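You operate a simulated robot arm through the tools that you are given. There is no shell and no other tool. Be economical: measure what you need, move in short steps, check, and stop when the job is done.

You run a simulated robot arm. Do the job below in one go: nothing can be reset, and whatever is moved stays where it is left.

Task
Make room on the top of the side table for the water tank. At the end: the yellow dropper stands where the cream lint roll stood; the water tank stands where the beige wooden tray stood; the green bottle stands on top of the teal wiping block; the beige wooden tray from the top of the side table is on the low stand; the cream lint roll is on the white dish; whatever was shut is shut again. Leave all else as you found it, and nothing knocked over.

The check looks at the end state, three seconds after you hand in, the way a careful person would. Anything else that was tipped, shoved, dropped, spilled or broken makes it a failure.

Robot
A 6-joint arm with a two-finger parallel gripper, fixed in place. Base frame: the origin is at the foot of the arm, x ahead of it, y to its left, z up; the work surface is at about z = 780. Units: mm, rad, N and s.
With the tool pointing down near the work surface it reaches from about 260 to 680 mm from the base axis. Its first joint turns from -1.152 to 1.152 rad. Payload 2.9 kg.
The tool frame sits at the grasp point between the pads (the TCP): z along the fingers, y along the line on which they close. The tips reach 30 mm beyond it. Largest opening 110 mm; finger width 20, thickness 10; the body of the gripper, 48 by 112 mm, starts 55 mm behind the TCP.
Orientation is told as [roll, pitch, yaw] about the base's x, y, z axes, in that order, counted from this pose: with the fingers straight down and closing along the base's y, the tool's x points along the base's -x, its y along +y and its z along -z.

Tools
- The arm moves only by the tool jog_arm. Its arguments are lists of equal length, an entry for each row: "translation": the shift along the tool's x, y, z in mm, a list of three; "angular": the turn, a rotation vector about the tool's x, y, z in rad, a list of three; "hand": the opening, from 0 (shut) to 1 (fully open). In form: {"translation": [[dx, dy, dz], ...], "angular": [[ax, ay, az], ...], "hand": [hand, ...]}. A call has 1 to 20 rows; each row is the pose to reach, as a shift and turn from the pose commanded when the call began, along the tool's axes at that moment. Rows are played at 5 a second. More than 50 mm and 0.15 rad between two rows, or a gripper value outside its range, and nothing of the call is played. A pose out of reach is approached as far as the arm can. The call stops where the force on the tool passes 40 N (or 10 N more than at its start, if that is more) or the arm is blocked; 0.2 s more then pass. The fingers move at their own pace (about 108 mm/s each) and stop on an object; they squeeze with about 43 N. The grip force told is the motor's: it shows also when the fingers shut on nothing. Time passes only in rows, and 0.2 s behind the last, so rows that repeat a pose let the fingers close. It gives the time, the measured TCP pose, the force on the tool (base axes), the opening and the grip force at its end, in the units of the frame above (readings bear some noise).
- Cameras (640 x 400 px; columns grow to the right, rows downward): "scene" is fixed at [70.5, 440.1, 1365.2]; the picture's right is [-0.76, -0.65, 0.00], its down [-0.48, 0.56, -0.67] and it looks along [0.44, -0.51, -0.74] (base axes); focal length 317 px, centre (320, 200). "wrist" rides on the gripper at [-36, 0, -57] in the tool frame; the picture's right is [0.00, -1.00, 0.00], its down [0.97, 0.00, -0.24] and it looks along [0.24, 0.00, 0.97] (tool axes); focal length 218 px, centre (320, 200). There is no depth. A picture from a camera that has moved, and an enlarged one, comes with that camera's place and axes in the base frame and with its lens.
- grab_frame(camera): a new picture of that camera. It takes no simulated time.
- enlarge(camera, box): a new picture of the part [left, top, right, bottom] of that camera's present view, enlarged. It takes no simulated time.
- hand_in(): hands the job in; it is judged then, once.

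Go step by step. Nothing tells you positions but the pictures and the camera data: compare them with the known pose of the tool, close in by small moves and look again before you grip or let go. The budget is 120 turns and 76 pictures, counting those below and the enlarged ones. Unless the task says otherwise, let go and move clear before handing in, and close with one line.

The tools are called after "Call:" as name(argument=value, ...) on one line, values as JSON. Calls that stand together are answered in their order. jog_arm: Moves the arm, as the interface text tells. Its arguments: {"type":"object","properties":{"translation":{"type":"array","items":{"type":"array","items":{"type":"number"}}},"angular":{"type":"array","items":{"type":"array","items":{"type":"number"}}},"hand":{"type":"array","items":{"type":"number"}}},"required":["translation","angular","hand"]} The other tools are called the same way: grab_frame (camera) takes a picture; enlarge (camera, box) takes an enlarged picture of a part of a camera's view; hand_in () hands the job in.

At the start:

```text
time: 0.0
tcp_pos: [424.4, 161.7, 1055.9]
ee_rot: [0.0, 0.0, 0.0]
wrist_force: [0.0, 1.0, 0.5]
gripper_width: 109.7
grasp_force: 0.2
```

scene: 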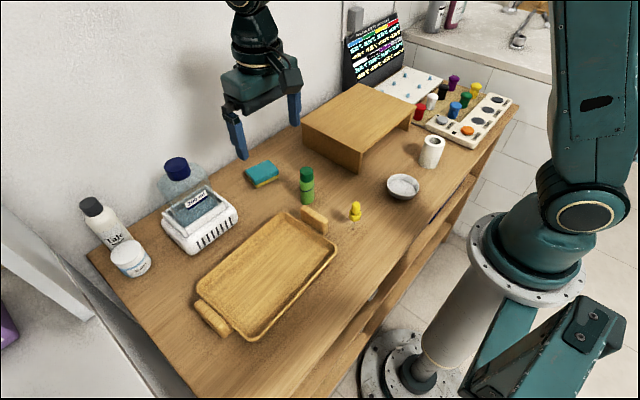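
wrist: 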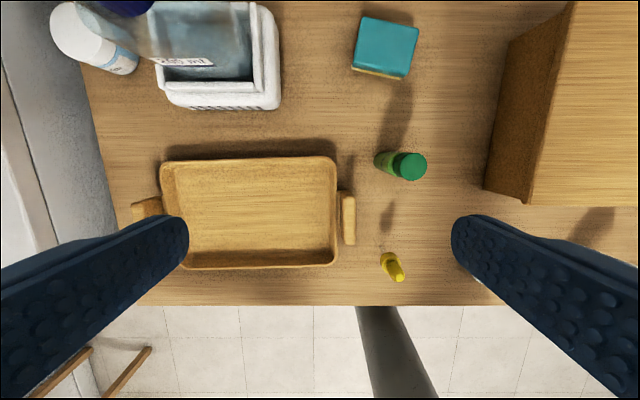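

I see the table with the tray, a white device with a clear tank, the stand, dropper, green bottle, teal block, dish and roll. I'll enlarge to identify things first.

Call:
enlarge(camera="scene", box=[60, 130, 300, 280])

Call:
enlarge(camera="scene", box=[280, 60, 520, 240])

Call:
enlarge(camera="wrist", box=[40, 0, 440, 310])

```text
2.67 times, centred on (180, 205) of scene
camera zoom: at [70.5, 440.1, 1365.2], right [-0.76, -0.65, 0.0], down [-0.48, 0.56, -0.67], along [0.44, -0.51, -0.74], focal length 846 px, centre (693, 187)
```

zoom: 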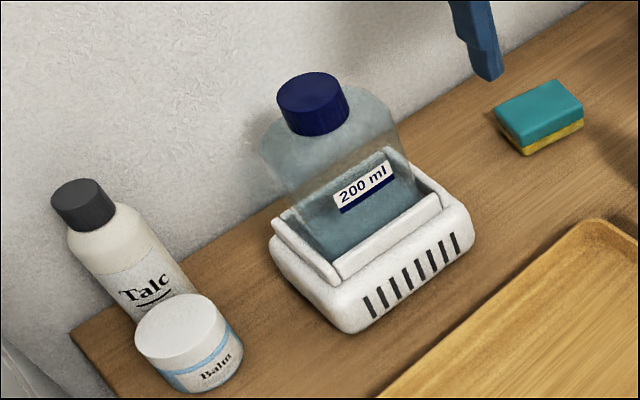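

```text
2.22 times, centred on (400, 150) of scene
camera zoom: at [70.5, 440.1, 1365.2], right [-0.76, -0.65, 0.0], down [-0.48, 0.56, -0.67], along [0.44, -0.51, -0.74], focal length 705 px, centre (142, 311)
```

zoom: 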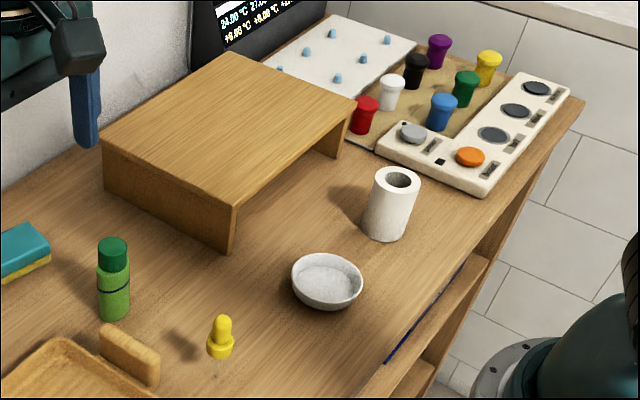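

```text
1.29 times, centred on (240, 155) of wrist
camera zoom: at [460.5, 160.2, 1113.8], right [0.0, -1.0, 0.0], down [-0.97, 0.0, 0.24], along [-0.24, 0.0, -0.97], focal length 282 px, centre (423, 258)
```

zoom: 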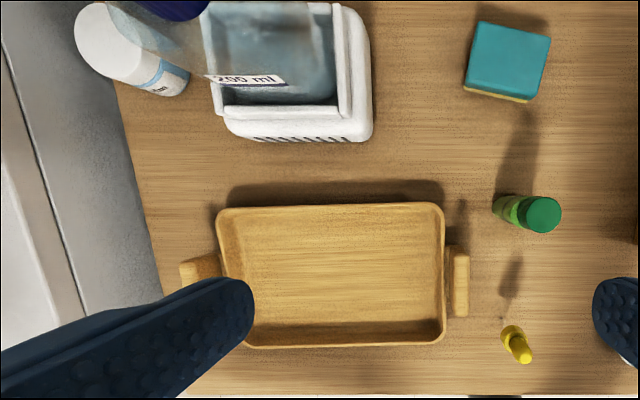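

Tank seems to be the clear, blue-capped vessel in the white dock; the low stand is the wooden riser (top about z 850). I'll move over for a closer view of the dock and the tray.

Call:
jog_arm(translation=[[-30, 30, -15], [-60, 60, -30], [-90, 90, -40]], angular=[[0, 0, 0], [0, 0, 0], [0, 0, 0]], hand=[1, 1, 1])

Call:
grab_frame(camera="wrist")

Call:
enlarge(camera="scene", box=[130, 140, 260, 265])

```text
time: 0.8
tcp_pos: [514.3, 249.7, 1095.3]
ee_rot: [0.0, -0.001, -0.001]
wrist_force: [-0.7, -0.7, 0.0]
gripper_width: 110.2
grasp_force: 0.0
```

```text
70 pictures are left
camera wrist: at [551.3, 249.6, 1153.2], right [0.0, -1.0, 0.0], down [-0.97, 0.0, 0.24], along [-0.24, 0.0, -0.97], focal length 218 px, centre (320, 200)
```

wrist: 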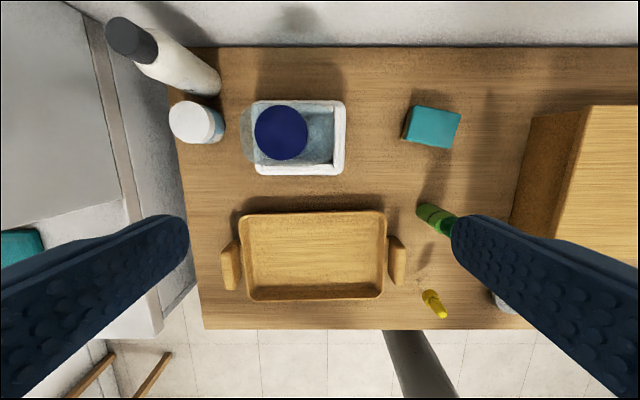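

```text
3.20 times, centred on (195, 202) of scene
camera zoom: at [70.5, 440.1, 1365.2], right [-0.76, -0.65, 0.0], down [-0.48, 0.56, -0.67], along [0.44, -0.51, -0.74], focal length 1015 px, centre (720, 192)
```

zoom: 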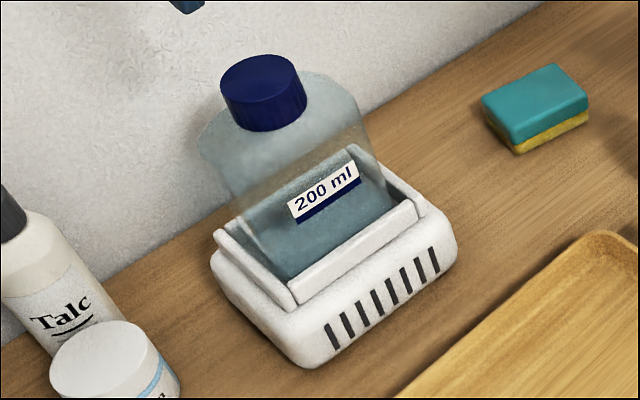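

The tank simply sits in the dock recess, capped. Next I look closely at the roll, dish and dropper region from above.

Call:
jog_arm(translation=[[16, -40, 8], [32, -80, 16], [48, -120, 24], [64, -160, 32], [80, -200, 40], [96, -240, 48], [112, -280, 56], [128, -320, 64], [144, -360, 72], [160, -400, 80], [174, -430, 95]], angular=[[0, 0, 0], [0, 0, 0], [0, 0, 0], [0, 0, 0], [0, 0, 0], [0, 0, 0], [0, 0, 0], [0, 0, 0], [0, 0, 0], [0, 0, 0], [0, 0, 0]], hand=[1, 1, 1, 1, 1, 1, 1, 1, 1, 1, 1])

Call:
grab_frame(camera="wrist")

```text
time: 3.2
tcp_pos: [340.3, -180.8, 999.8]
ee_rot: [-0.001, 0.0, 0.002]
wrist_force: [-0.4, 0.0, 0.2]
gripper_width: 110.2
grasp_force: 0.0
```

```text
68 pictures are left
camera wrist: at [377.1, -181.3, 1057.9], right [0.0, -1.0, 0.0], down [-0.97, 0.0, 0.24], along [-0.24, 0.0, -0.97], focal length 218 px, centre (320, 200)
```

wrist: 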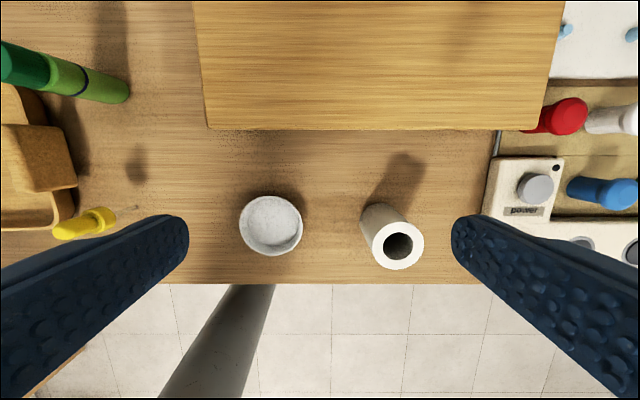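

Roll is at about (279,-258), 54 mm wide and 80 tall; dish at about (277,-117). Moving above the roll to verify.

Call:
jog_arm(translation=[[20, -26, 25], [40, -52, 50], [61, -77, 75], [61, -77, 75]], angular=[[0, 0, 0], [0, 0, 0], [0, 0, 0], [0, 0, 0]], hand=[1, 1, 1, 1])

Call:
grab_frame(camera="wrist")

Call:
enlarge(camera="scene", box=[340, 110, 480, 220])

```text
time: 4.2
tcp_pos: [278.5, -256.9, 925.3]
ee_rot: [-0.001, 0.0, 0.0]
wrist_force: [0.0, -0.4, 1.1]
gripper_width: 110.0
grasp_force: 0.0
```

```text
67 pictures are left
camera wrist: at [315.9, -257.6, 982.6], right [0.0, -1.0, 0.0], down [-0.97, 0.0, 0.24], along [-0.24, 0.0, -0.97], focal length 218 px, centre (320, 200)
```

wrist: 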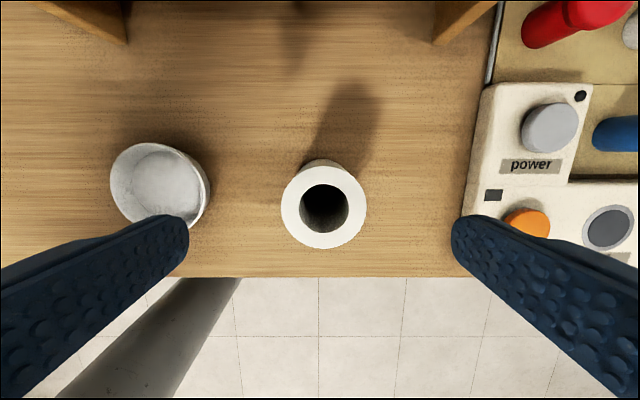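

```text
3.64 times, centred on (410, 165) of scene
camera zoom: at [70.5, 440.1, 1365.2], right [-0.76, -0.65, 0.0], down [-0.48, 0.56, -0.67], along [0.44, -0.51, -0.74], focal length 1153 px, centre (-7, 327)
```

zoom: 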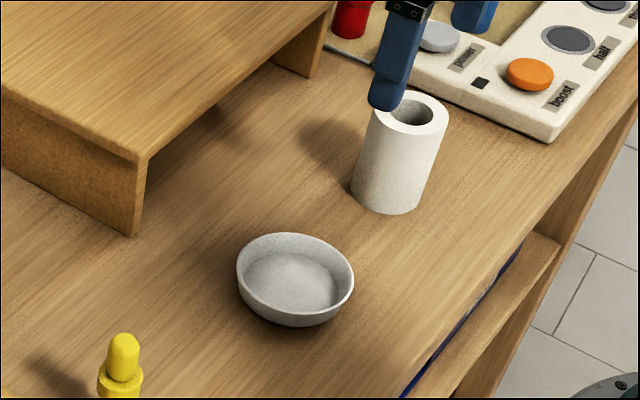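

Roll centre is (281.5,-259.5). Descending and gripping high on it.

Call:
jog_arm(translation=[[-3, -2.5, 30], [-3, -2.5, 60], [-3, -2.5, 80], [-3, -2.5, 80], [-3, -2.5, 80], [-3, -2.5, 80]], angular=[[0, 0, 0], [0, 0, 0], [0, 0, 0], [0, 0, 0], [0, 0, 0], [0, 0, 0]], hand=[1, 1, 1, 0.3, 0.3, 0.3])

```text
time: 5.6
tcp_pos: [282.1, -258.9, 846.1]
ee_rot: [0.001, -0.002, 0.002]
wrist_force: [0.6, 0.1, 0.3]
gripper_width: 50.7
grasp_force: 43.3
```

Gripped. Lift and carry above the dish, then look.

Call:
jog_arm(translation=[[0, 0, -35], [0, 0, -70], [0, 35, -70], [0, 70, -70], [0, 105, -70], [1, 138, -70], [1, 138, -70]], angular=[[0, 0, 0], [0, 0, 0], [0, 0, 0], [0, 0, 0], [0, 0, 0], [0, 0, 0], [0, 0, 0]], hand=[0.3, 0.3, 0.3, 0.3, 0.3, 0.3, 0.3])

Call:
grab_frame(camera="wrist")

Call:
enlarge(camera="scene", box=[330, 110, 470, 220])

```text
time: 7.2
tcp_pos: [279.5, -121.6, 916.4]
ee_rot: [-0.001, 0.0, -0.001]
wrist_force: [0.0, -0.1, -0.5]
gripper_width: 50.7
grasp_force: 43.6
```

```text
65 pictures are left
camera wrist: at [316.7, -121.6, 973.7], right [0.0, -1.0, 0.0], down [-0.97, 0.0, 0.24], along [-0.24, 0.0, -0.97], focal length 218 px, centre (320, 200)
```

wrist: 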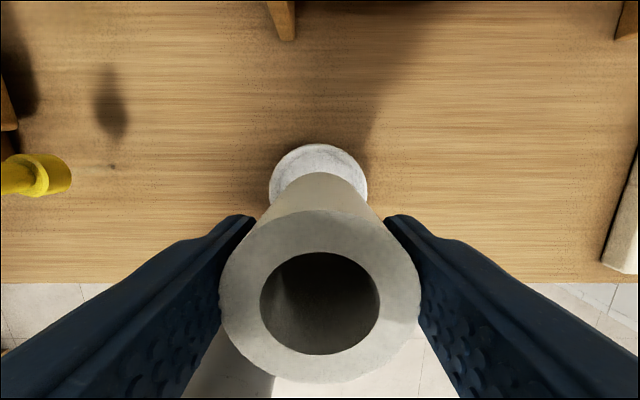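

```text
3.64 times, centred on (400, 165) of scene
camera zoom: at [70.5, 440.1, 1365.2], right [-0.76, -0.65, 0.0], down [-0.48, 0.56, -0.67], along [0.44, -0.51, -0.74], focal length 1153 px, centre (29, 327)
```

zoom: 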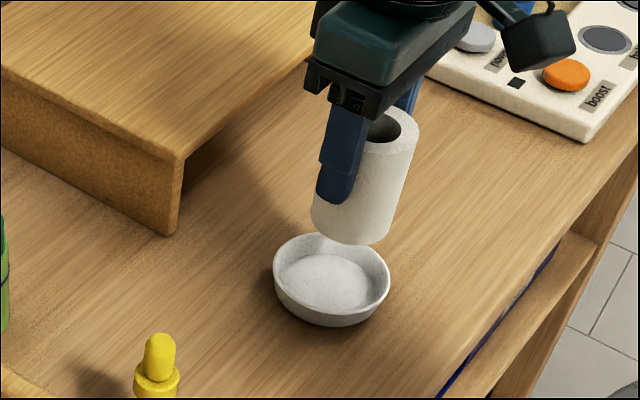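

Well aligned over the dish (280,-120.5). Lowering in steps.

Call:
jog_arm(translation=[[0, 1, 30], [0, 1, 50], [0, 1, 56], [0, 1, 58], [0, 1, 60], [0, 1, 60]], angular=[[0, 0, 0], [0, 0, 0], [0, 0, 0], [0, 0, 0], [0, 0, 0], [0, 0, 0]], hand=[0.3, 0.3, 0.3, 0.3, 0.3, 0.3])

Call:
enlarge(camera="scene", box=[350, 130, 450, 210])

```text
time: 8.6
tcp_pos: [279.7, -119.9, 854.3]
ee_rot: [0.001, 0.0, -0.001]
wrist_force: [-0.7, 0.6, -1.5]
gripper_width: 50.5
grasp_force: 42.7
```

```text
5.00 times, centred on (400, 170) of scene
camera zoom: at [70.5, 440.1, 1365.2], right [-0.76, -0.65, 0.0], down [-0.48, 0.56, -0.67], along [0.44, -0.51, -0.74], focal length 1585 px, centre (-80, 350)
```

zoom: 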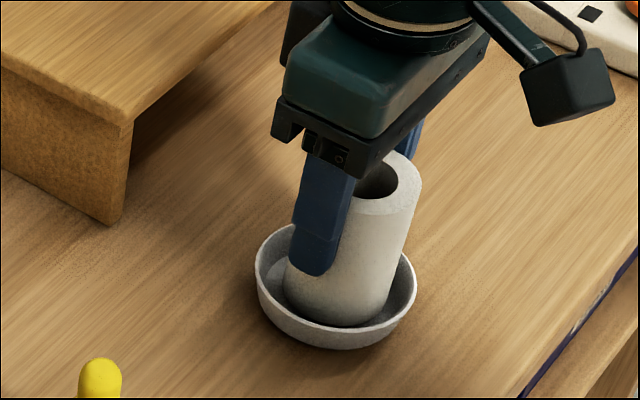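

It fits inside the rim. A few more mm to touch down.

Call:
jog_arm(translation=[[0, 0, 1], [0, 0, 2], [0, 0, 3]], angular=[[0, 0, 0], [0, 0, 0], [0, 0, 0]], hand=[0.3, 0.3, 0.3])

```text
time: 9.4
tcp_pos: [279.7, -120.3, 852.2]
ee_rot: [0.0, 0.001, 0.001]
wrist_force: [-1.2, 0.1, 0.0]
gripper_width: 50.7
grasp_force: 43.1
```

Call:
jog_arm(translation=[[0, 0, 1], [0, 0, 2], [0, 0, 2]], angular=[[0, 0, 0], [0, 0, 0], [0, 0, 0]], hand=[0.3, 0.3, 0.3])

```text
time: 10.2
tcp_pos: [280.9, -118.9, 851.0]
ee_rot: [0.0, 0.0, 0.001]
wrist_force: [0.3, 0.7, -1.8]
gripper_width: 50.4
grasp_force: 42.6
```

Call:
jog_arm(translation=[[0, 0, 1], [0, 0, 2], [0, 0, 2]], angular=[[0, 0, 0], [0, 0, 0], [0, 0, 0]], hand=[0.3, 0.3, 0.3])

Call:
enlarge(camera="scene", box=[350, 130, 450, 210])

```text
time: 11.0
tcp_pos: [282.3, -119.4, 849.0]
ee_rot: [0.0, -0.001, -0.002]
wrist_force: [1.0, 0.2, 9.5]
gripper_width: 50.5
grasp_force: 43.1
```

```text
5.00 times, centred on (400, 170) of scene
camera zoom: at [70.5, 440.2, 1365.2], right [-0.76, -0.65, 0.0], down [-0.48, 0.56, -0.67], along [0.44, -0.51, -0.74], focal length 1585 px, centre (-80, 350)
```

zoom: 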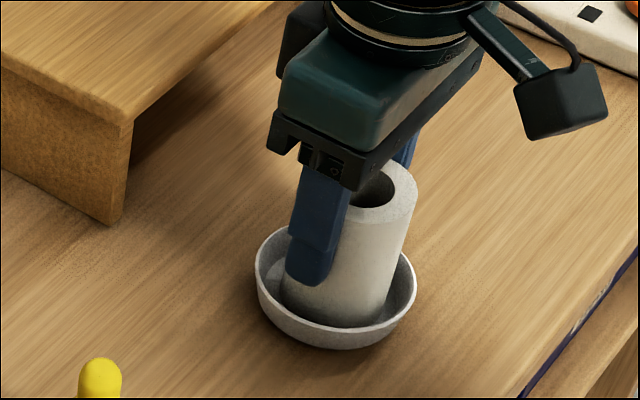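

Contact felt. Release and rise.

Call:
jog_arm(translation=[[0, 0, 0], [0, 0, 0], [0, 0, -20], [0, 0, -60], [0, 0, -100], [0, 0, -130]], angular=[[0, 0, 0], [0, 0, 0], [0, 0, 0], [0, 0, 0], [0, 0, 0], [0, 0, 0]], hand=[0.64, 0.64, 0.64, 0.64, 0.8, 1])

Call:
enlarge(camera="scene", box=[280, 130, 460, 250])

Call:
grab_frame(camera="wrist")

```text
time: 12.4
tcp_pos: [279.5, -118.8, 980.3]
ee_rot: [0.0, 0.002, 0.0]
wrist_force: [-0.4, 0.1, -0.2]
gripper_width: 110.0
grasp_force: 0.0
```

```text
3.33 times, centred on (370, 190) of scene
camera zoom: at [70.5, 440.1, 1365.2], right [-0.76, -0.65, 0.0], down [-0.48, 0.56, -0.67], along [0.44, -0.51, -0.74], focal length 1057 px, centre (153, 233)
```

zoom: 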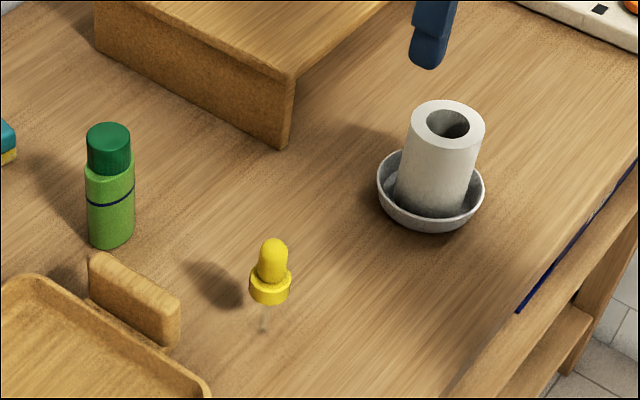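

```text
60 pictures are left
camera wrist: at [316.5, -119.6, 1037.2], right [0.0, -1.0, 0.0], down [-0.97, 0.0, 0.24], along [-0.24, 0.0, -0.97], focal length 218 px, centre (320, 200)
```

wrist: 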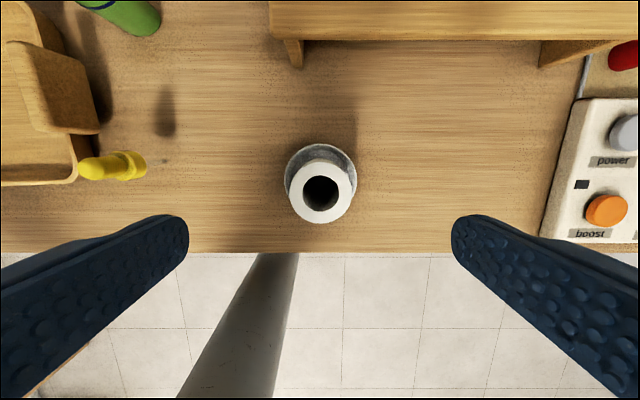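

Roll stands in the dish. Now over to the dropper at about (300,58) with a narrower opening, then check.

Call:
jog_arm(translation=[[-5, 45, 0], [-10, 90, 0], [-15, 135, 0], [-21, 177, 0], [-21, 177, 20], [-21, 177, 20]], angular=[[0, 0, 0], [0, 0, 0], [0, 0, 0], [0, 0, 0], [0, 0, 0], [0, 0, 0]], hand=[0.8, 0.6, 0.5, 0.5, 0.5, 0.5])

Call:
grab_frame(camera="wrist")

```text
time: 13.8
tcp_pos: [302.1, 58.0, 959.0]
ee_rot: [0.0, -0.001, 0.0]
wrist_force: [0.2, -0.2, 0.0]
gripper_width: 55.1
grasp_force: 0.0
```

```text
59 pictures are left
camera wrist: at [337.6, 57.8, 1016.9], right [0.0, -1.0, 0.0], down [-0.97, 0.0, 0.24], along [-0.24, 0.0, -0.97], focal length 218 px, centre (320, 200)
```

wrist: 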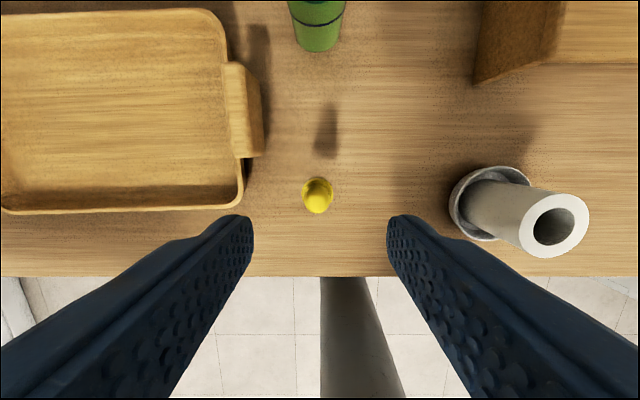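

Dropper at about (301,59.7). Descend to collar height, narrow, then grip.

Call:
jog_arm(translation=[[1, 1.7, 40], [1, 1.7, 80], [1, 1.7, 114], [1, 1.7, 114], [1, 1.7, 114], [1, 1.7, 114], [1, 1.7, 114]], angular=[[0, 0, 0], [0, 0, 0], [0, 0, 0], [0, 0, 0], [0, 0, 0], [0, 0, 0], [0, 0, 0]], hand=[0.5, 0.5, 0.5, 0.36, 0.3, 0.1, 0.1])

Call:
enlarge(camera="scene", box=[310, 170, 400, 240])

```text
time: 15.4
tcp_pos: [300.0, 58.4, 844.4]
ee_rot: [-0.001, 0.0, 0.0]
wrist_force: [-0.3, -0.2, 0.2]
gripper_width: 23.6
grasp_force: 43.2
```

```text
5.71 times, centred on (355, 205) of scene
camera zoom: at [70.5, 440.1, 1365.2], right [-0.76, -0.65, 0.0], down [-0.48, 0.56, -0.67], along [0.44, -0.51, -0.74], focal length 1812 px, centre (120, 171)
```

zoom: 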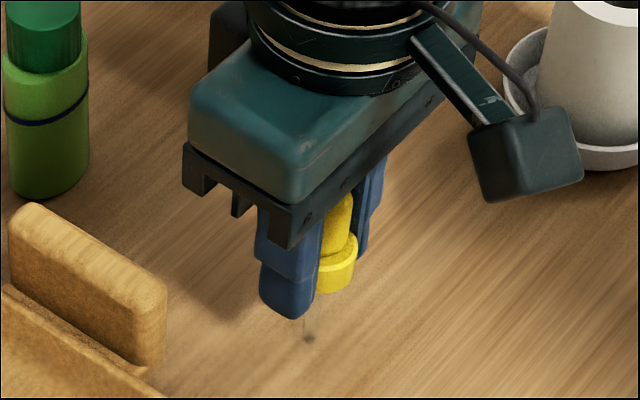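

Gripped on the collar. Lift and carry to the roll's former place.

Call:
jog_arm(translation=[[0, 0, -20], [0, 0, -65], [0, 0, -110], [3, -45, -110], [6, -90, -110], [9, -135, -110], [12, -180, -110], [15, -225, -110], [18, -270, -110], [19, -300, -110], [19, -319, -110], [19, -319, -80], [19, -319, -50], [19, -319, -50]], angular=[[0, 0, 0], [0, 0, 0], [0, 0, 0], [0, 0, 0], [0, 0, 0], [0, 0, 0], [0, 0, 0], [0, 0, 0], [0, 0, 0], [0, 0, 0], [0, 0, 0], [0, 0, 0], [0, 0, 0], [0, 0, 0]], hand=[0.1, 0.1, 0.1, 0.1, 0.1, 0.1, 0.1, 0.1, 0.1, 0.1, 0.1, 0.1, 0.1, 0.1])

Call:
enlarge(camera="scene", box=[350, 90, 490, 200])

Call:
grab_frame(camera="wrist")

```text
time: 18.4
tcp_pos: [281.3, -260.2, 895.3]
ee_rot: [0.0, 0.001, 0.0]
wrist_force: [0.2, -0.1, 0.0]
gripper_width: 23.3
grasp_force: 43.0
```

```text
3.64 times, centred on (420, 145) of scene
camera zoom: at [70.5, 440.1, 1365.2], right [-0.76, -0.65, 0.0], down [-0.48, 0.56, -0.67], along [0.44, -0.51, -0.74], focal length 1153 px, centre (-44, 400)
```

zoom: 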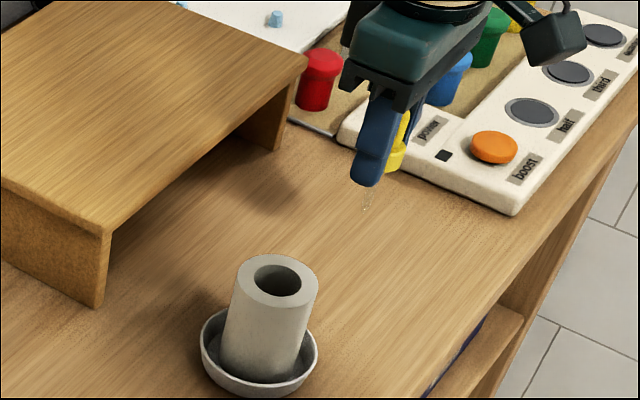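

```text
56 pictures are left
camera wrist: at [318.3, -260.4, 952.7], right [0.0, -1.0, 0.0], down [-0.97, 0.0, 0.24], along [-0.24, 0.0, -0.97], focal length 218 px, centre (320, 200)
```

wrist: 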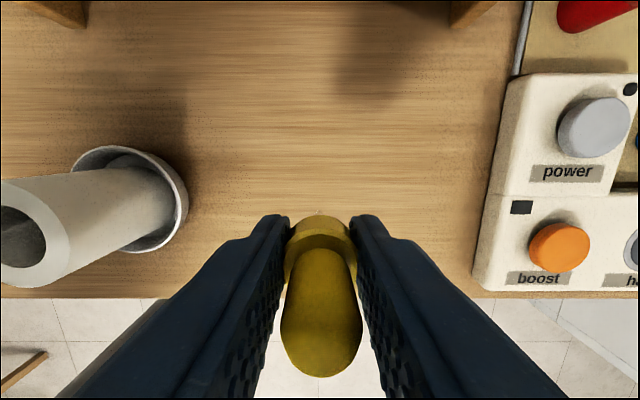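

Over the spot, vertical. Lower to the pick-up height gently.

Call:
jog_arm(translation=[[0, 0, 25], [0, 0, 42], [0, 0, 47], [0, 0, 48.5], [0, 0, 49.5], [0, 0, 50.3], [0, 0, 50.3]], angular=[[0, 0, 0], [0, 0, 0], [0, 0, 0], [0, 0, 0], [0, 0, 0], [0, 0, 0], [0, 0, 0]], hand=[0.1, 0.1, 0.1, 0.1, 0.1, 0.1, 0.1])

Call:
enlarge(camera="scene", box=[390, 120, 470, 180])

```text
time: 20.0
tcp_pos: [281.1, -260.6, 845.2]
ee_rot: [0.0, 0.0, 0.0]
wrist_force: [-1.6, 1.0, 4.3]
gripper_width: 23.2
grasp_force: 43.3
```

```text
6.67 times, centred on (430, 150) of scene
camera zoom: at [70.5, 440.2, 1365.2], right [-0.76, -0.65, 0.0], down [-0.48, 0.56, -0.67], along [0.44, -0.51, -0.74], focal length 2114 px, centre (-413, 533)
```

zoom: 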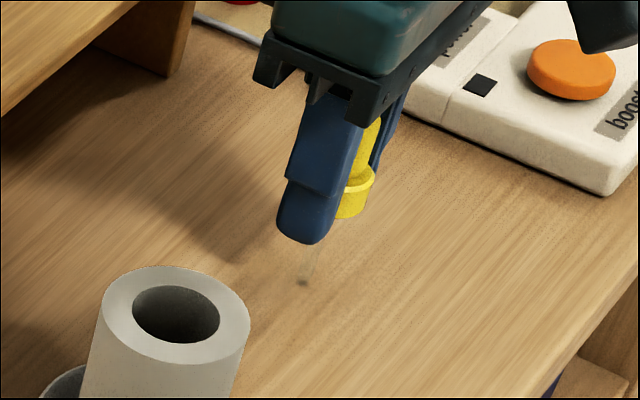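

Touching with a few newtons. Release and rise straight up.

Call:
jog_arm(translation=[[0, 0, 0], [0, 0, 0], [0, 0, 0], [0, 0, -30], [0, 0, -70], [0, 0, -110], [0, 0, -140]], angular=[[0, 0, 0], [0, 0, 0], [0, 0, 0], [0, 0, 0], [0, 0, 0], [0, 0, 0], [0, 0, 0]], hand=[0.3, 0.45, 0.5, 0.5, 0.5, 0.5, 0.5])

Call:
enlarge(camera="scene", box=[370, 90, 490, 180])

```text
time: 21.6
tcp_pos: [281.6, -259.6, 985.8]
ee_rot: [-0.001, -0.001, 0.001]
wrist_force: [1.4, 0.0, -0.6]
gripper_width: 54.9
grasp_force: 0.1
```

```text
4.44 times, centred on (430, 135) of scene
camera zoom: at [70.5, 440.1, 1365.2], right [-0.76, -0.65, 0.0], down [-0.48, 0.56, -0.67], along [0.44, -0.51, -0.74], focal length 1409 px, centre (-169, 489)
```

zoom: 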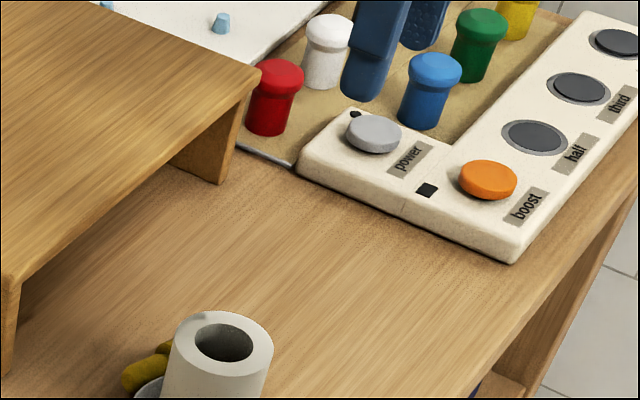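

The dropper fell over and lies near the dish. Looking to find its pose.

Call:
grab_frame(camera="wrist")

Call:
enlarge(camera="scene", box=[350, 130, 470, 220])

```text
53 pictures are left
camera wrist: at [319.1, -260.1, 1042.9], right [0.0, -1.0, 0.0], down [-0.97, 0.0, 0.24], along [-0.24, 0.0, -0.97], focal length 218 px, centre (320, 200)
```

wrist: 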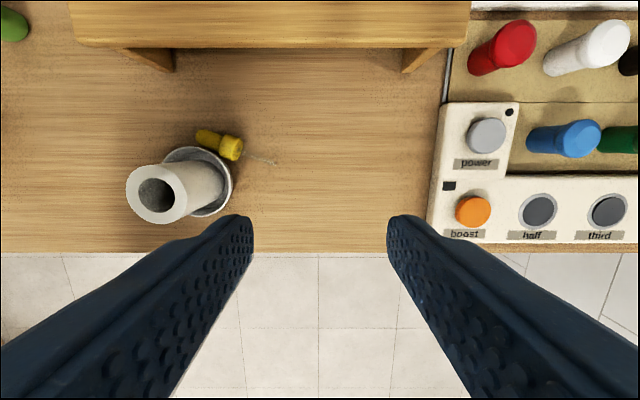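

```text
4.44 times, centred on (410, 175) of scene
camera zoom: at [70.5, 440.1, 1365.2], right [-0.76, -0.65, 0.0], down [-0.48, 0.56, -0.67], along [0.44, -0.51, -0.74], focal length 1409 px, centre (-80, 311)
```

zoom: 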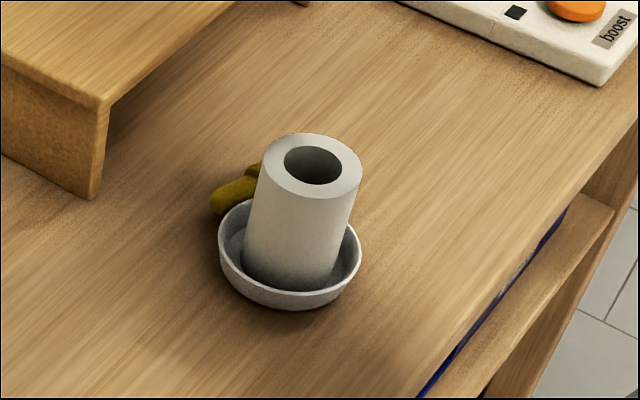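

Call:
enlarge(camera="wrist", box=[180, 110, 300, 200])

```text
4.44 times, centred on (240, 155) of wrist
camera zoom: at [319.1, -260.1, 1042.9], right [0.0, -1.0, 0.0], down [-0.97, 0.0, 0.24], along [-0.24, 0.0, -0.97], focal length 970 px, centre (676, 400)
```

zoom: 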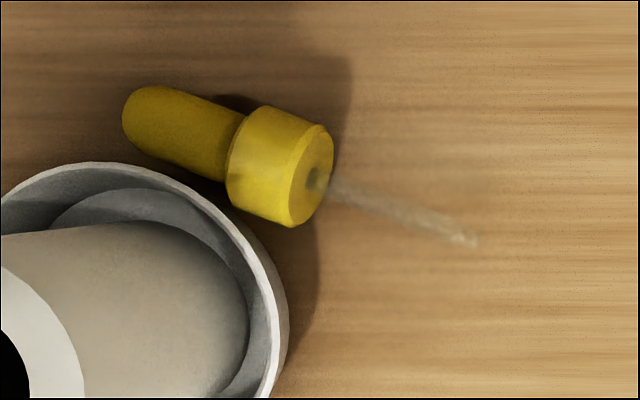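

The dropper lies next to the dish, tip toward -y. I'll turn the gripper (yaw about -1.94) above its glass stem so I can drag it clear of the dish before re-erecting it.

Call:
jog_arm(translation=[[-2, 6, 0], [-4, 12, 0], [-6, 18, 0], [-8, 24, 0], [-10, 30, 0], [-12, 36, 0], [-14, 42, 0], [-16, 48, 10], [-18, 54, 20], [-20, 60, 30], [-22, 66, 40], [-24, 72, 50], [-25.4, 73.6, 60], [-25.4, 73.6, 60]], angular=[[0, 0, 0.149], [0, 0, 0.298], [0, 0, 0.447], [0, 0, 0.596], [0, 0, 0.745], [0, 0, 0.894], [0, 0, 1.043], [0, 0, 1.192], [0, 0, 1.341], [0, 0, 1.49], [0, 0, 1.639], [0, 0, 1.788], [0, 0, 1.937], [0, 0, 1.944]], hand=[0.5, 0.5, 0.5, 0.5, 0.5, 0.5, 0.5, 0.5, 0.4, 0.4, 0.4, 0.4, 0.4, 0.4])

Call:
grab_frame(camera="wrist")

```text
time: 24.6
tcp_pos: [306.5, -187.3, 925.5]
ee_rot: [-0.001, 0.001, -1.947]
wrist_force: [0.5, 0.1, 0.3]
gripper_width: 43.7
grasp_force: 0.0
```

```text
50 pictures are left
camera wrist: at [295.0, -220.4, 982.9], right [-0.93, 0.37, 0.0], down [0.36, 0.9, 0.24], along [0.09, 0.22, -0.97], focal length 218 px, centre (320, 200)
```

wrist: 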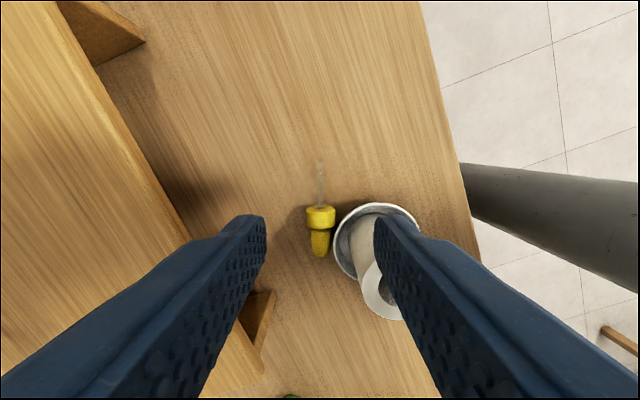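

Stem is centred between the fingers. Descend beside the dish with a narrow opening and grip the stem.

Call:
jog_arm(translation=[[-6, 0, 40], [-6, 0, 80], [-6, 0, 102], [-6, 0, 111], [-6, 0, 111], [-6, 0, 111], [-6, 0, 111]], angular=[[0, 0, 0], [0, 0, 0], [0, 0, 0], [0, 0, 0], [0, 0, 0], [0, 0, 0], [0, 0, 0]], hand=[0.25, 0.25, 0.25, 0.25, 0.12, 0, 0])

Call:
grab_frame(camera="wrist")

```text
time: 26.2
tcp_pos: [306.3, -193.2, 814.1]
ee_rot: [0.001, -0.001, -1.943]
wrist_force: [0.5, 0.2, 1.1]
gripper_width: 2.6
grasp_force: 42.5
```

```text
49 pictures are left
camera wrist: at [293.2, -226.3, 871.8], right [-0.93, 0.36, 0.0], down [0.35, 0.9, 0.24], along [0.09, 0.22, -0.97], focal length 218 px, centre (320, 200)
```

wrist: 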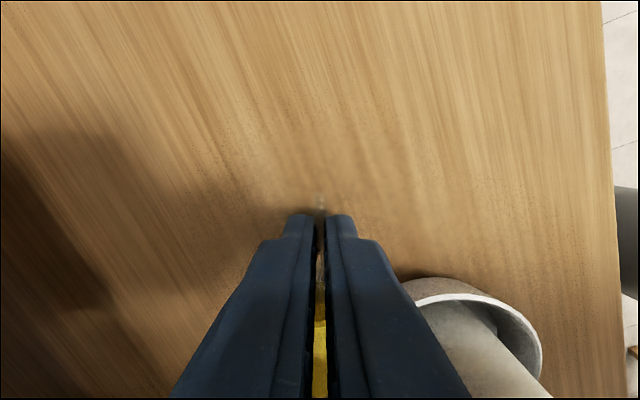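

Stem held (2.6 mm thick). Lift slightly, carry it clear of the dish, set down and release.

Call:
jog_arm(translation=[[0, 0, -8], [-20, 8, -8], [-40, 16, -8], [-60, 24, -8], [-74.5, 29.2, -8], [-74.5, 29.2, -8]], angular=[[0, 0, 0], [0, 0, 0], [0, 0, 0], [0, 0, 0], [0, 0, 0], [0, 0, 0]], hand=[0, 0, 0, 0, 0, 0])

Call:
enlarge(camera="scene", box=[350, 100, 490, 210])

```text
time: 27.6
tcp_pos: [305.8, -274.4, 820.8]
ee_rot: [0.0, 0.0, -1.944]
wrist_force: [0.0, -0.2, -0.4]
gripper_width: 2.7
grasp_force: 43.0
```

```text
3.64 times, centred on (420, 155) of scene
camera zoom: at [70.5, 440.1, 1365.2], right [-0.76, -0.65, 0.0], down [-0.48, 0.56, -0.67], along [0.44, -0.51, -0.74], focal length 1153 px, centre (-44, 364)
```

zoom: 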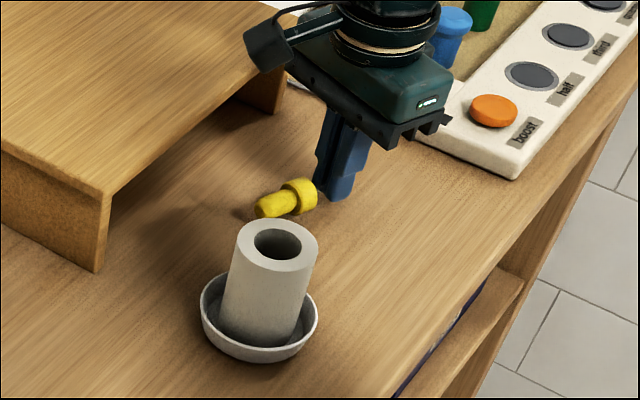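

Now set it down here, release, rise and view.

Call:
jog_arm(translation=[[0, 0, 4], [0, 0, 7], [0, 0, 7], [0, 0, 7], [0, 0, -30], [0, 0, -70], [0, 0, -110], [0, 0, -110]], angular=[[0, 0, 0], [0, 0, 0], [0, 0, 0], [0, 0, 0], [0, 0, 0], [0, 0, 0], [0, 0, 0], [0, 0, 0]], hand=[0, 0, 0.1, 0.2, 0.3, 0.5, 0.5, 0.5])

Call:
grab_frame(camera="wrist")

```text
time: 29.4
tcp_pos: [304.1, -272.5, 931.6]
ee_rot: [0.0, 0.0, -1.944]
wrist_force: [0.8, 0.0, 0.2]
gripper_width: 55.2
grasp_force: 0.0
```

```text
47 pictures are left
camera wrist: at [292.9, -306.1, 989.4], right [-0.93, 0.36, 0.0], down [0.35, 0.9, 0.24], along [0.09, 0.22, -0.97], focal length 218 px, centre (320, 200)
```

wrist: 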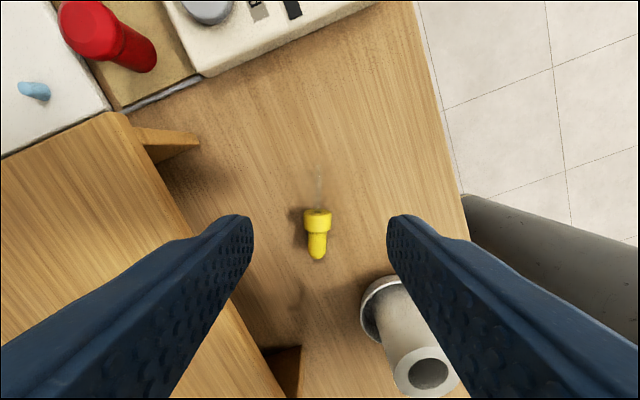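

Collar is at about (320,-243). To get clearance from the stand I'll grip the collar from above, shift it inward and lay it down at about (285,-265).

Call:
jog_arm(translation=[[33, 2.3, 40], [33, 2.3, 80], [33, 2.3, 110], [33, 2.3, 116], [33, 2.3, 116], [33, 2.3, 116], [33, 2.3, 116], [33, 2.3, 106], [16, -10, 106], [0, -22.3, 106], [0, -22.3, 115.5], [0, -22.3, 115.5]], angular=[[0, 0, 0], [0, 0, 0], [0, 0, 0], [0, 0, 0], [0, 0, 0], [0, 0, 0], [0, 0, 0], [0, 0, 0], [0, 0, 0], [0, 0, 0], [0, 0, 0], [0, 0, 0]], hand=[0.5, 0.5, 0.5, 0.4, 0.3, 0.1, 0.1, 0.1, 0.1, 0.1, 0.1, 0.1])

Call:
grab_frame(camera="wrist")

Call:
enlarge(camera="scene", box=[370, 90, 490, 190])

```text
refused: row 1 steps farther than a row can; nothing moved
```

```text
46 pictures are left
camera wrist: at [292.9, -306.1, 989.4], right [-0.93, 0.36, 0.0], down [0.35, 0.9, 0.24], along [0.09, 0.22, -0.97], focal length 218 px, centre (320, 200)
```

wrist: 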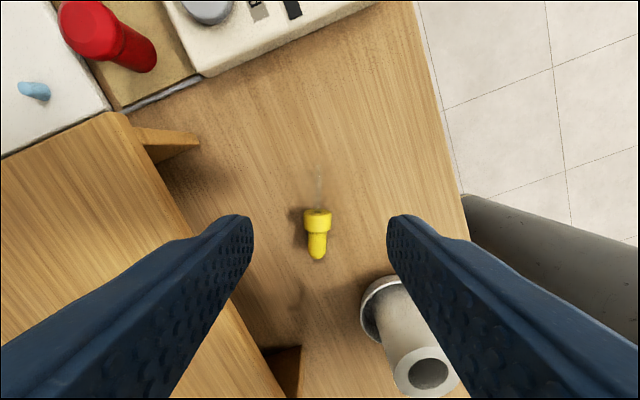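

```text
4.00 times, centred on (430, 140) of scene
camera zoom: at [70.5, 440.1, 1365.2], right [-0.76, -0.65, 0.0], down [-0.48, 0.56, -0.67], along [0.44, -0.51, -0.74], focal length 1268 px, centre (-120, 440)
```

zoom: 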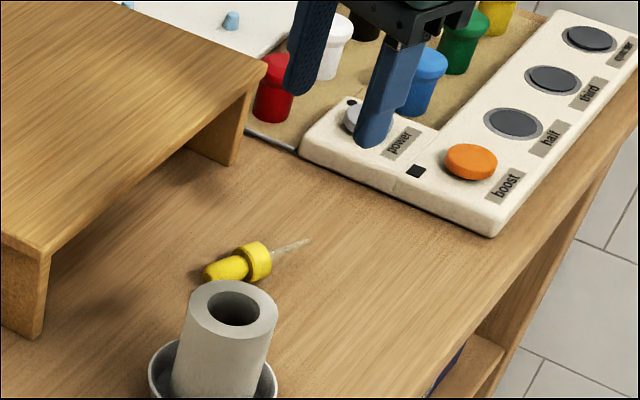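

Splitting the first step.

Call:
jog_arm(translation=[[17, 1, 20], [33, 2.3, 50], [33, 2.3, 85], [33, 2.3, 110], [33, 2.3, 116], [33, 2.3, 116], [33, 2.3, 116], [33, 2.3, 116], [33, 2.3, 106], [16, -10, 106], [0, -22.3, 106], [0, -22.3, 115.5], [0, -22.3, 115.5]], angular=[[0, 0, 0], [0, 0, 0], [0, 0, 0], [0, 0, 0], [0, 0, 0], [0, 0, 0], [0, 0, 0], [0, 0, 0], [0, 0, 0], [0, 0, 0], [0, 0, 0], [0, 0, 0], [0, 0, 0]], hand=[0.5, 0.5, 0.5, 0.5, 0.4, 0.3, 0.1, 0.1, 0.1, 0.1, 0.1, 0.1, 0.1])

```text
time: 32.2
tcp_pos: [285.3, -266.2, 817.2]
ee_rot: [-0.002, 0.0, -1.943]
wrist_force: [-0.8, 0.1, -0.6]
gripper_width: 23.3
grasp_force: 43.0
```

Holding at the new place. Release, rise, and tilt the tool 40° above it to test reach.

Call:
jog_arm(translation=[[0, 0, 0], [0, 0, 0], [0, 0, -30], [0, 0, -70], [4, 0, -70], [8, 0, -70], [12, 0, -70], [15.7, 0, -70], [15.7, 0, -70], [15.7, 0, -70]], angular=[[0, 0, 0], [0, 0, 0], [0, 0, 0], [0, 0, 0], [0, -0.14, 0], [0, -0.28, 0], [0, -0.42, 0], [0, -0.56, 0], [0, -0.698, 0], [0, -0.698, 0]], hand=[0.35, 0.4, 0.4, 0.4, 0.4, 0.4, 0.4, 0.4, 0.4, 0.4])

Call:
grab_frame(camera="wrist")

Call:
enlarge(camera="scene", box=[370, 90, 490, 190])

```text
time: 34.4
tcp_pos: [289.4, -249.5, 886.9]
ee_rot: [-0.001, -0.7, -1.944]
wrist_force: [-0.3, -0.4, -0.5]
gripper_width: 44.0
grasp_force: 0.0
```

```text
44 pictures are left
camera wrist: at [293.9, -241.4, 954.0], right [-0.93, 0.36, 0.0], down [0.33, 0.84, -0.44], along [-0.16, -0.41, -0.9], focal length 218 px, centre (320, 200)
```

wrist: 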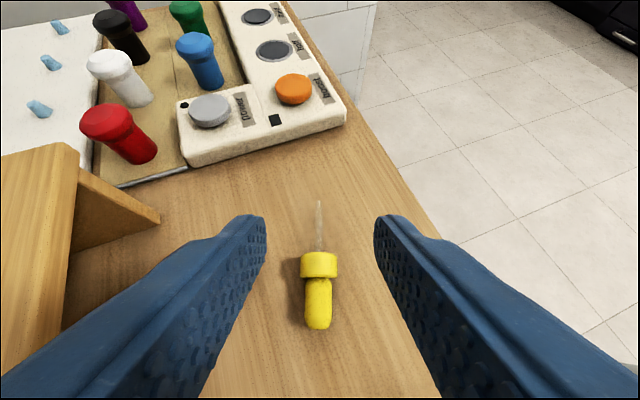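

```text
4.00 times, centred on (430, 140) of scene
camera zoom: at [70.5, 440.1, 1365.2], right [-0.76, -0.65, 0.0], down [-0.48, 0.56, -0.67], along [0.44, -0.51, -0.74], focal length 1268 px, centre (-120, 440)
```

zoom: 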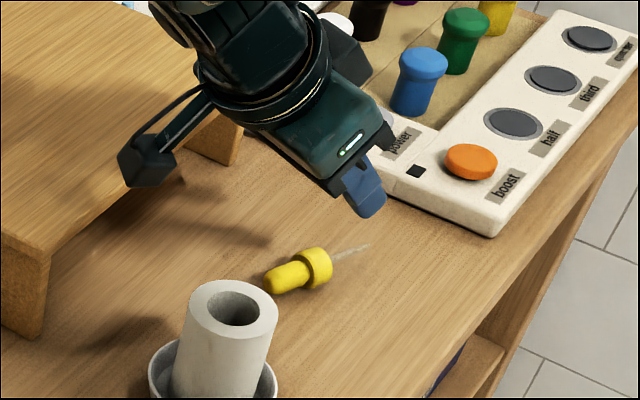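

Tilt works and the collar lines up. Descend straight down at this tilt and grip the collar with the fingertips.

Call:
jog_arm(translation=[[16, 0, 20], [32, 0, 40], [44, 0, 54], [47.8, 0, 59.1], [47.8, 0, 59.1], [47.8, 0, 59.1], [47.8, 0, 59.1]], angular=[[0, 0, 0], [0, 0, 0], [0, 0, 0], [0, 0, 0], [0, 0, 0], [0, 0, 0], [0, 0, 0]], hand=[0.4, 0.4, 0.4, 0.4, 0.3, 0.1, 0.1])

Call:
grab_frame(camera="wrist")

```text
time: 36.0
tcp_pos: [289.0, -250.7, 809.3]
ee_rot: [0.0, -0.698, -1.945]
wrist_force: [0.1, -0.1, 0.0]
gripper_width: 23.3
grasp_force: 43.1
```

```text
42 pictures are left
camera wrist: at [293.3, -242.5, 877.5], right [-0.93, 0.36, 0.0], down [0.33, 0.84, -0.44], along [-0.16, -0.41, -0.9], focal length 218 px, centre (320, 200)
```

wrist: 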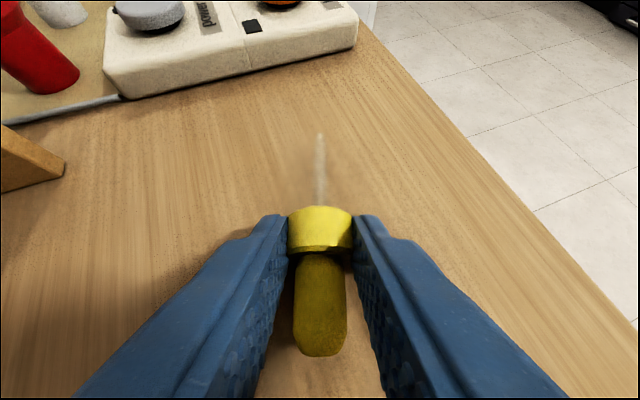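

Gripped near the tips. Lift and bring the tool back to vertical (dropper will point tip 40° down).

Call:
jog_arm(translation=[[-6, 0, -8], [-30, 0, -36], [-54, 0, -64], [-78, 0, -92], [-78, 0, -92], [-78, 0, -92], [-78, 0, -92], [-78, 0, -92], [-78, 0, -92]], angular=[[0, 0, 0], [0, 0, 0], [0, 0, 0], [0, 0, 0], [0, 0.14, 0], [0, 0.28, 0], [0, 0.42, 0], [0, 0.56, 0], [0, 0.698, 0]], hand=[0.1, 0.1, 0.1, 0.1, 0.1, 0.1, 0.1, 0.1, 0.1])

```text
time: 38.0
tcp_pos: [288.5, -251.1, 931.5]
ee_rot: [0.001, 0.003, -1.943]
wrist_force: [-0.5, 1.1, -0.1]
gripper_width: 23.2
grasp_force: 43.5
```

Now yaw back to 0.

Call:
jog_arm(translation=[[0, 0, 0], [0, 0, 0], [0, 0, 0], [0, 0, 0], [0, 0, 0], [0, 0, 0], [0, 0, 0], [0, 0, 0], [0, 0, 0], [0, 0, 0], [0, 0, 0], [0, 0, 0], [0, 0, 0], [0, 0, 0]], angular=[[0, 0, -0.149], [0, 0, -0.298], [0, 0, -0.447], [0, 0, -0.596], [0, 0, -0.745], [0, 0, -0.894], [0, 0, -1.043], [0, 0, -1.192], [0, 0, -1.341], [0, 0, -1.49], [0, 0, -1.639], [0, 0, -1.788], [0, 0, -1.937], [0, 0, -1.944]], hand=[0.1, 0.1, 0.1, 0.1, 0.1, 0.1, 0.1, 0.1, 0.1, 0.1, 0.1, 0.1, 0.1, 0.1])

Call:
jog_arm(translation=[[0, 0, 0], [0, 0, 0], [0, 0, 0], [0, 0, 0], [0, 0, 0], [0, 0, 0], [0, 0, 0]], angular=[[0, 0.14, 0], [0, 0.28, 0], [0, 0.42, 0], [0, 0.56, 0], [0, 0.7, 0], [0, 0.84, 0], [0, 0.95, 0]], hand=[0.1, 0.1, 0.1, 0.1, 0.1, 0.1, 0.1])

Call:
enlarge(camera="scene", box=[370, 60, 490, 160])

Call:
grab_frame(camera="wrist")

```text
time: 41.0
tcp_pos: [289.3, -252.8, 930.6]
ee_rot: [0.0, -0.001, 0.001]
wrist_force: [-0.2, 0.9, -0.5]
gripper_width: 23.2
grasp_force: 43.7
```

```text
time: 42.6
tcp_pos: [277.7, -244.6, 922.0]
ee_rot: [-0.001, 0.951, 0.0]
wrist_force: [0.5, -0.1, 0.1]
gripper_width: 23.0
grasp_force: 42.9
out of reach, approached as far as the arm can: row 7
```

```text
4.00 times, centred on (430, 110) of scene
camera zoom: at [70.5, 440.1, 1365.2], right [-0.76, -0.65, 0.0], down [-0.48, 0.56, -0.67], along [0.44, -0.51, -0.74], focal length 1268 px, centre (-120, 560)
```

zoom: 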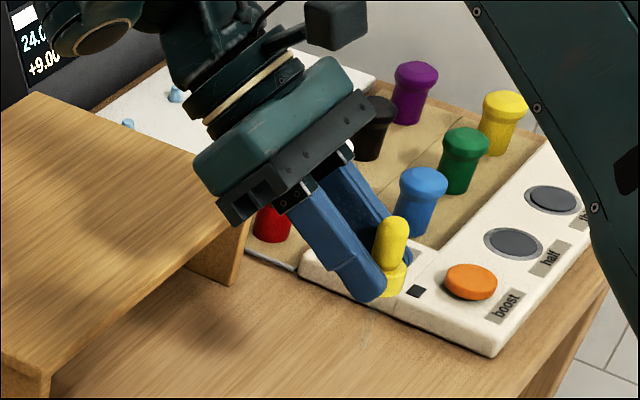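

```text
40 pictures are left
camera wrist: at [345.2, -245.1, 927.8], right [0.0, -1.0, 0.0], down [-0.37, 0.0, 0.93], along [-0.93, 0.0, -0.37], focal length 218 px, centre (320, 200)
```

wrist: 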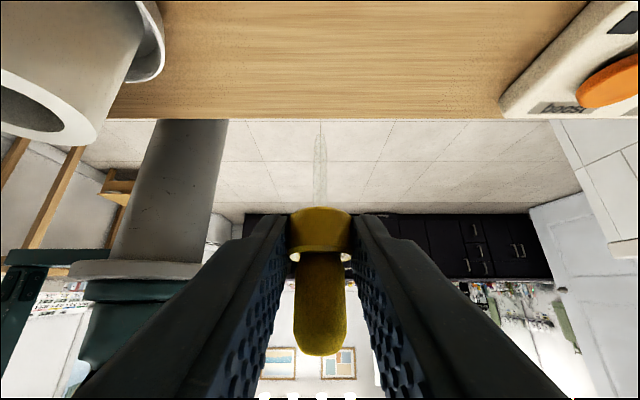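

Reach is at its limit but almost upright. Zooming closely to measure the dropper's tilt.

Call:
enlarge(camera="scene", box=[424, 106, 472, 136])

```text
13.33 times, centred on (448, 121) of scene
camera zoom: at [70.5, 440.1, 1365.2], right [-0.76, -0.65, 0.0], down [-0.48, 0.56, -0.67], along [0.44, -0.51, -0.74], focal length 4228 px, centre (-1387, 1253)
```

zoom: 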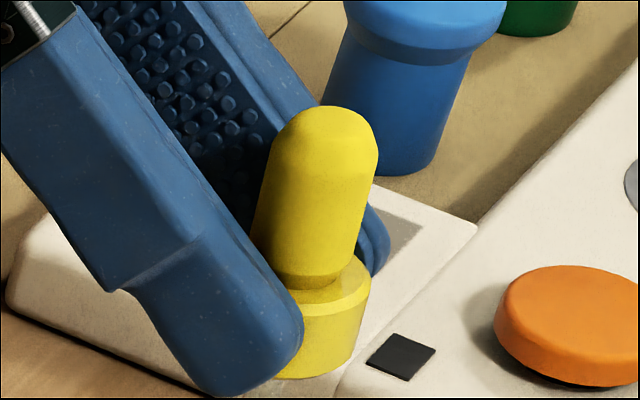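

Lowering toward the target spot where the stem will be visible, keeping about 20 mm above the table.

Call:
jog_arm(translation=[[-20, -2.5, 9], [-40, -5, 19], [-60.7, -7.5, 28.6], [-60.7, -7.5, 28.6]], angular=[[0, 0, 0], [0, 0, 0], [0, 0, 0], [0, 0, 0]], hand=[0.1, 0.1, 0.1, 0.1])

Call:
enlarge(camera="scene", box=[400, 110, 472, 155])

```text
time: 43.6
tcp_pos: [289.0, -252.5, 857.0]
ee_rot: [0.0, 0.949, 0.002]
wrist_force: [0.2, 0.3, 0.1]
gripper_width: 23.0
grasp_force: 42.6
```

```text
8.89 times, centred on (436, 132) of scene
camera zoom: at [70.5, 440.1, 1365.2], right [-0.76, -0.65, 0.0], down [-0.48, 0.56, -0.67], along [0.44, -0.51, -0.74], focal length 2818 px, centre (-711, 800)
```

zoom: 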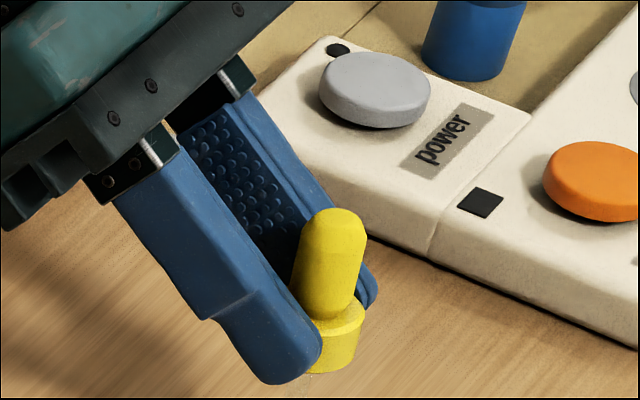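

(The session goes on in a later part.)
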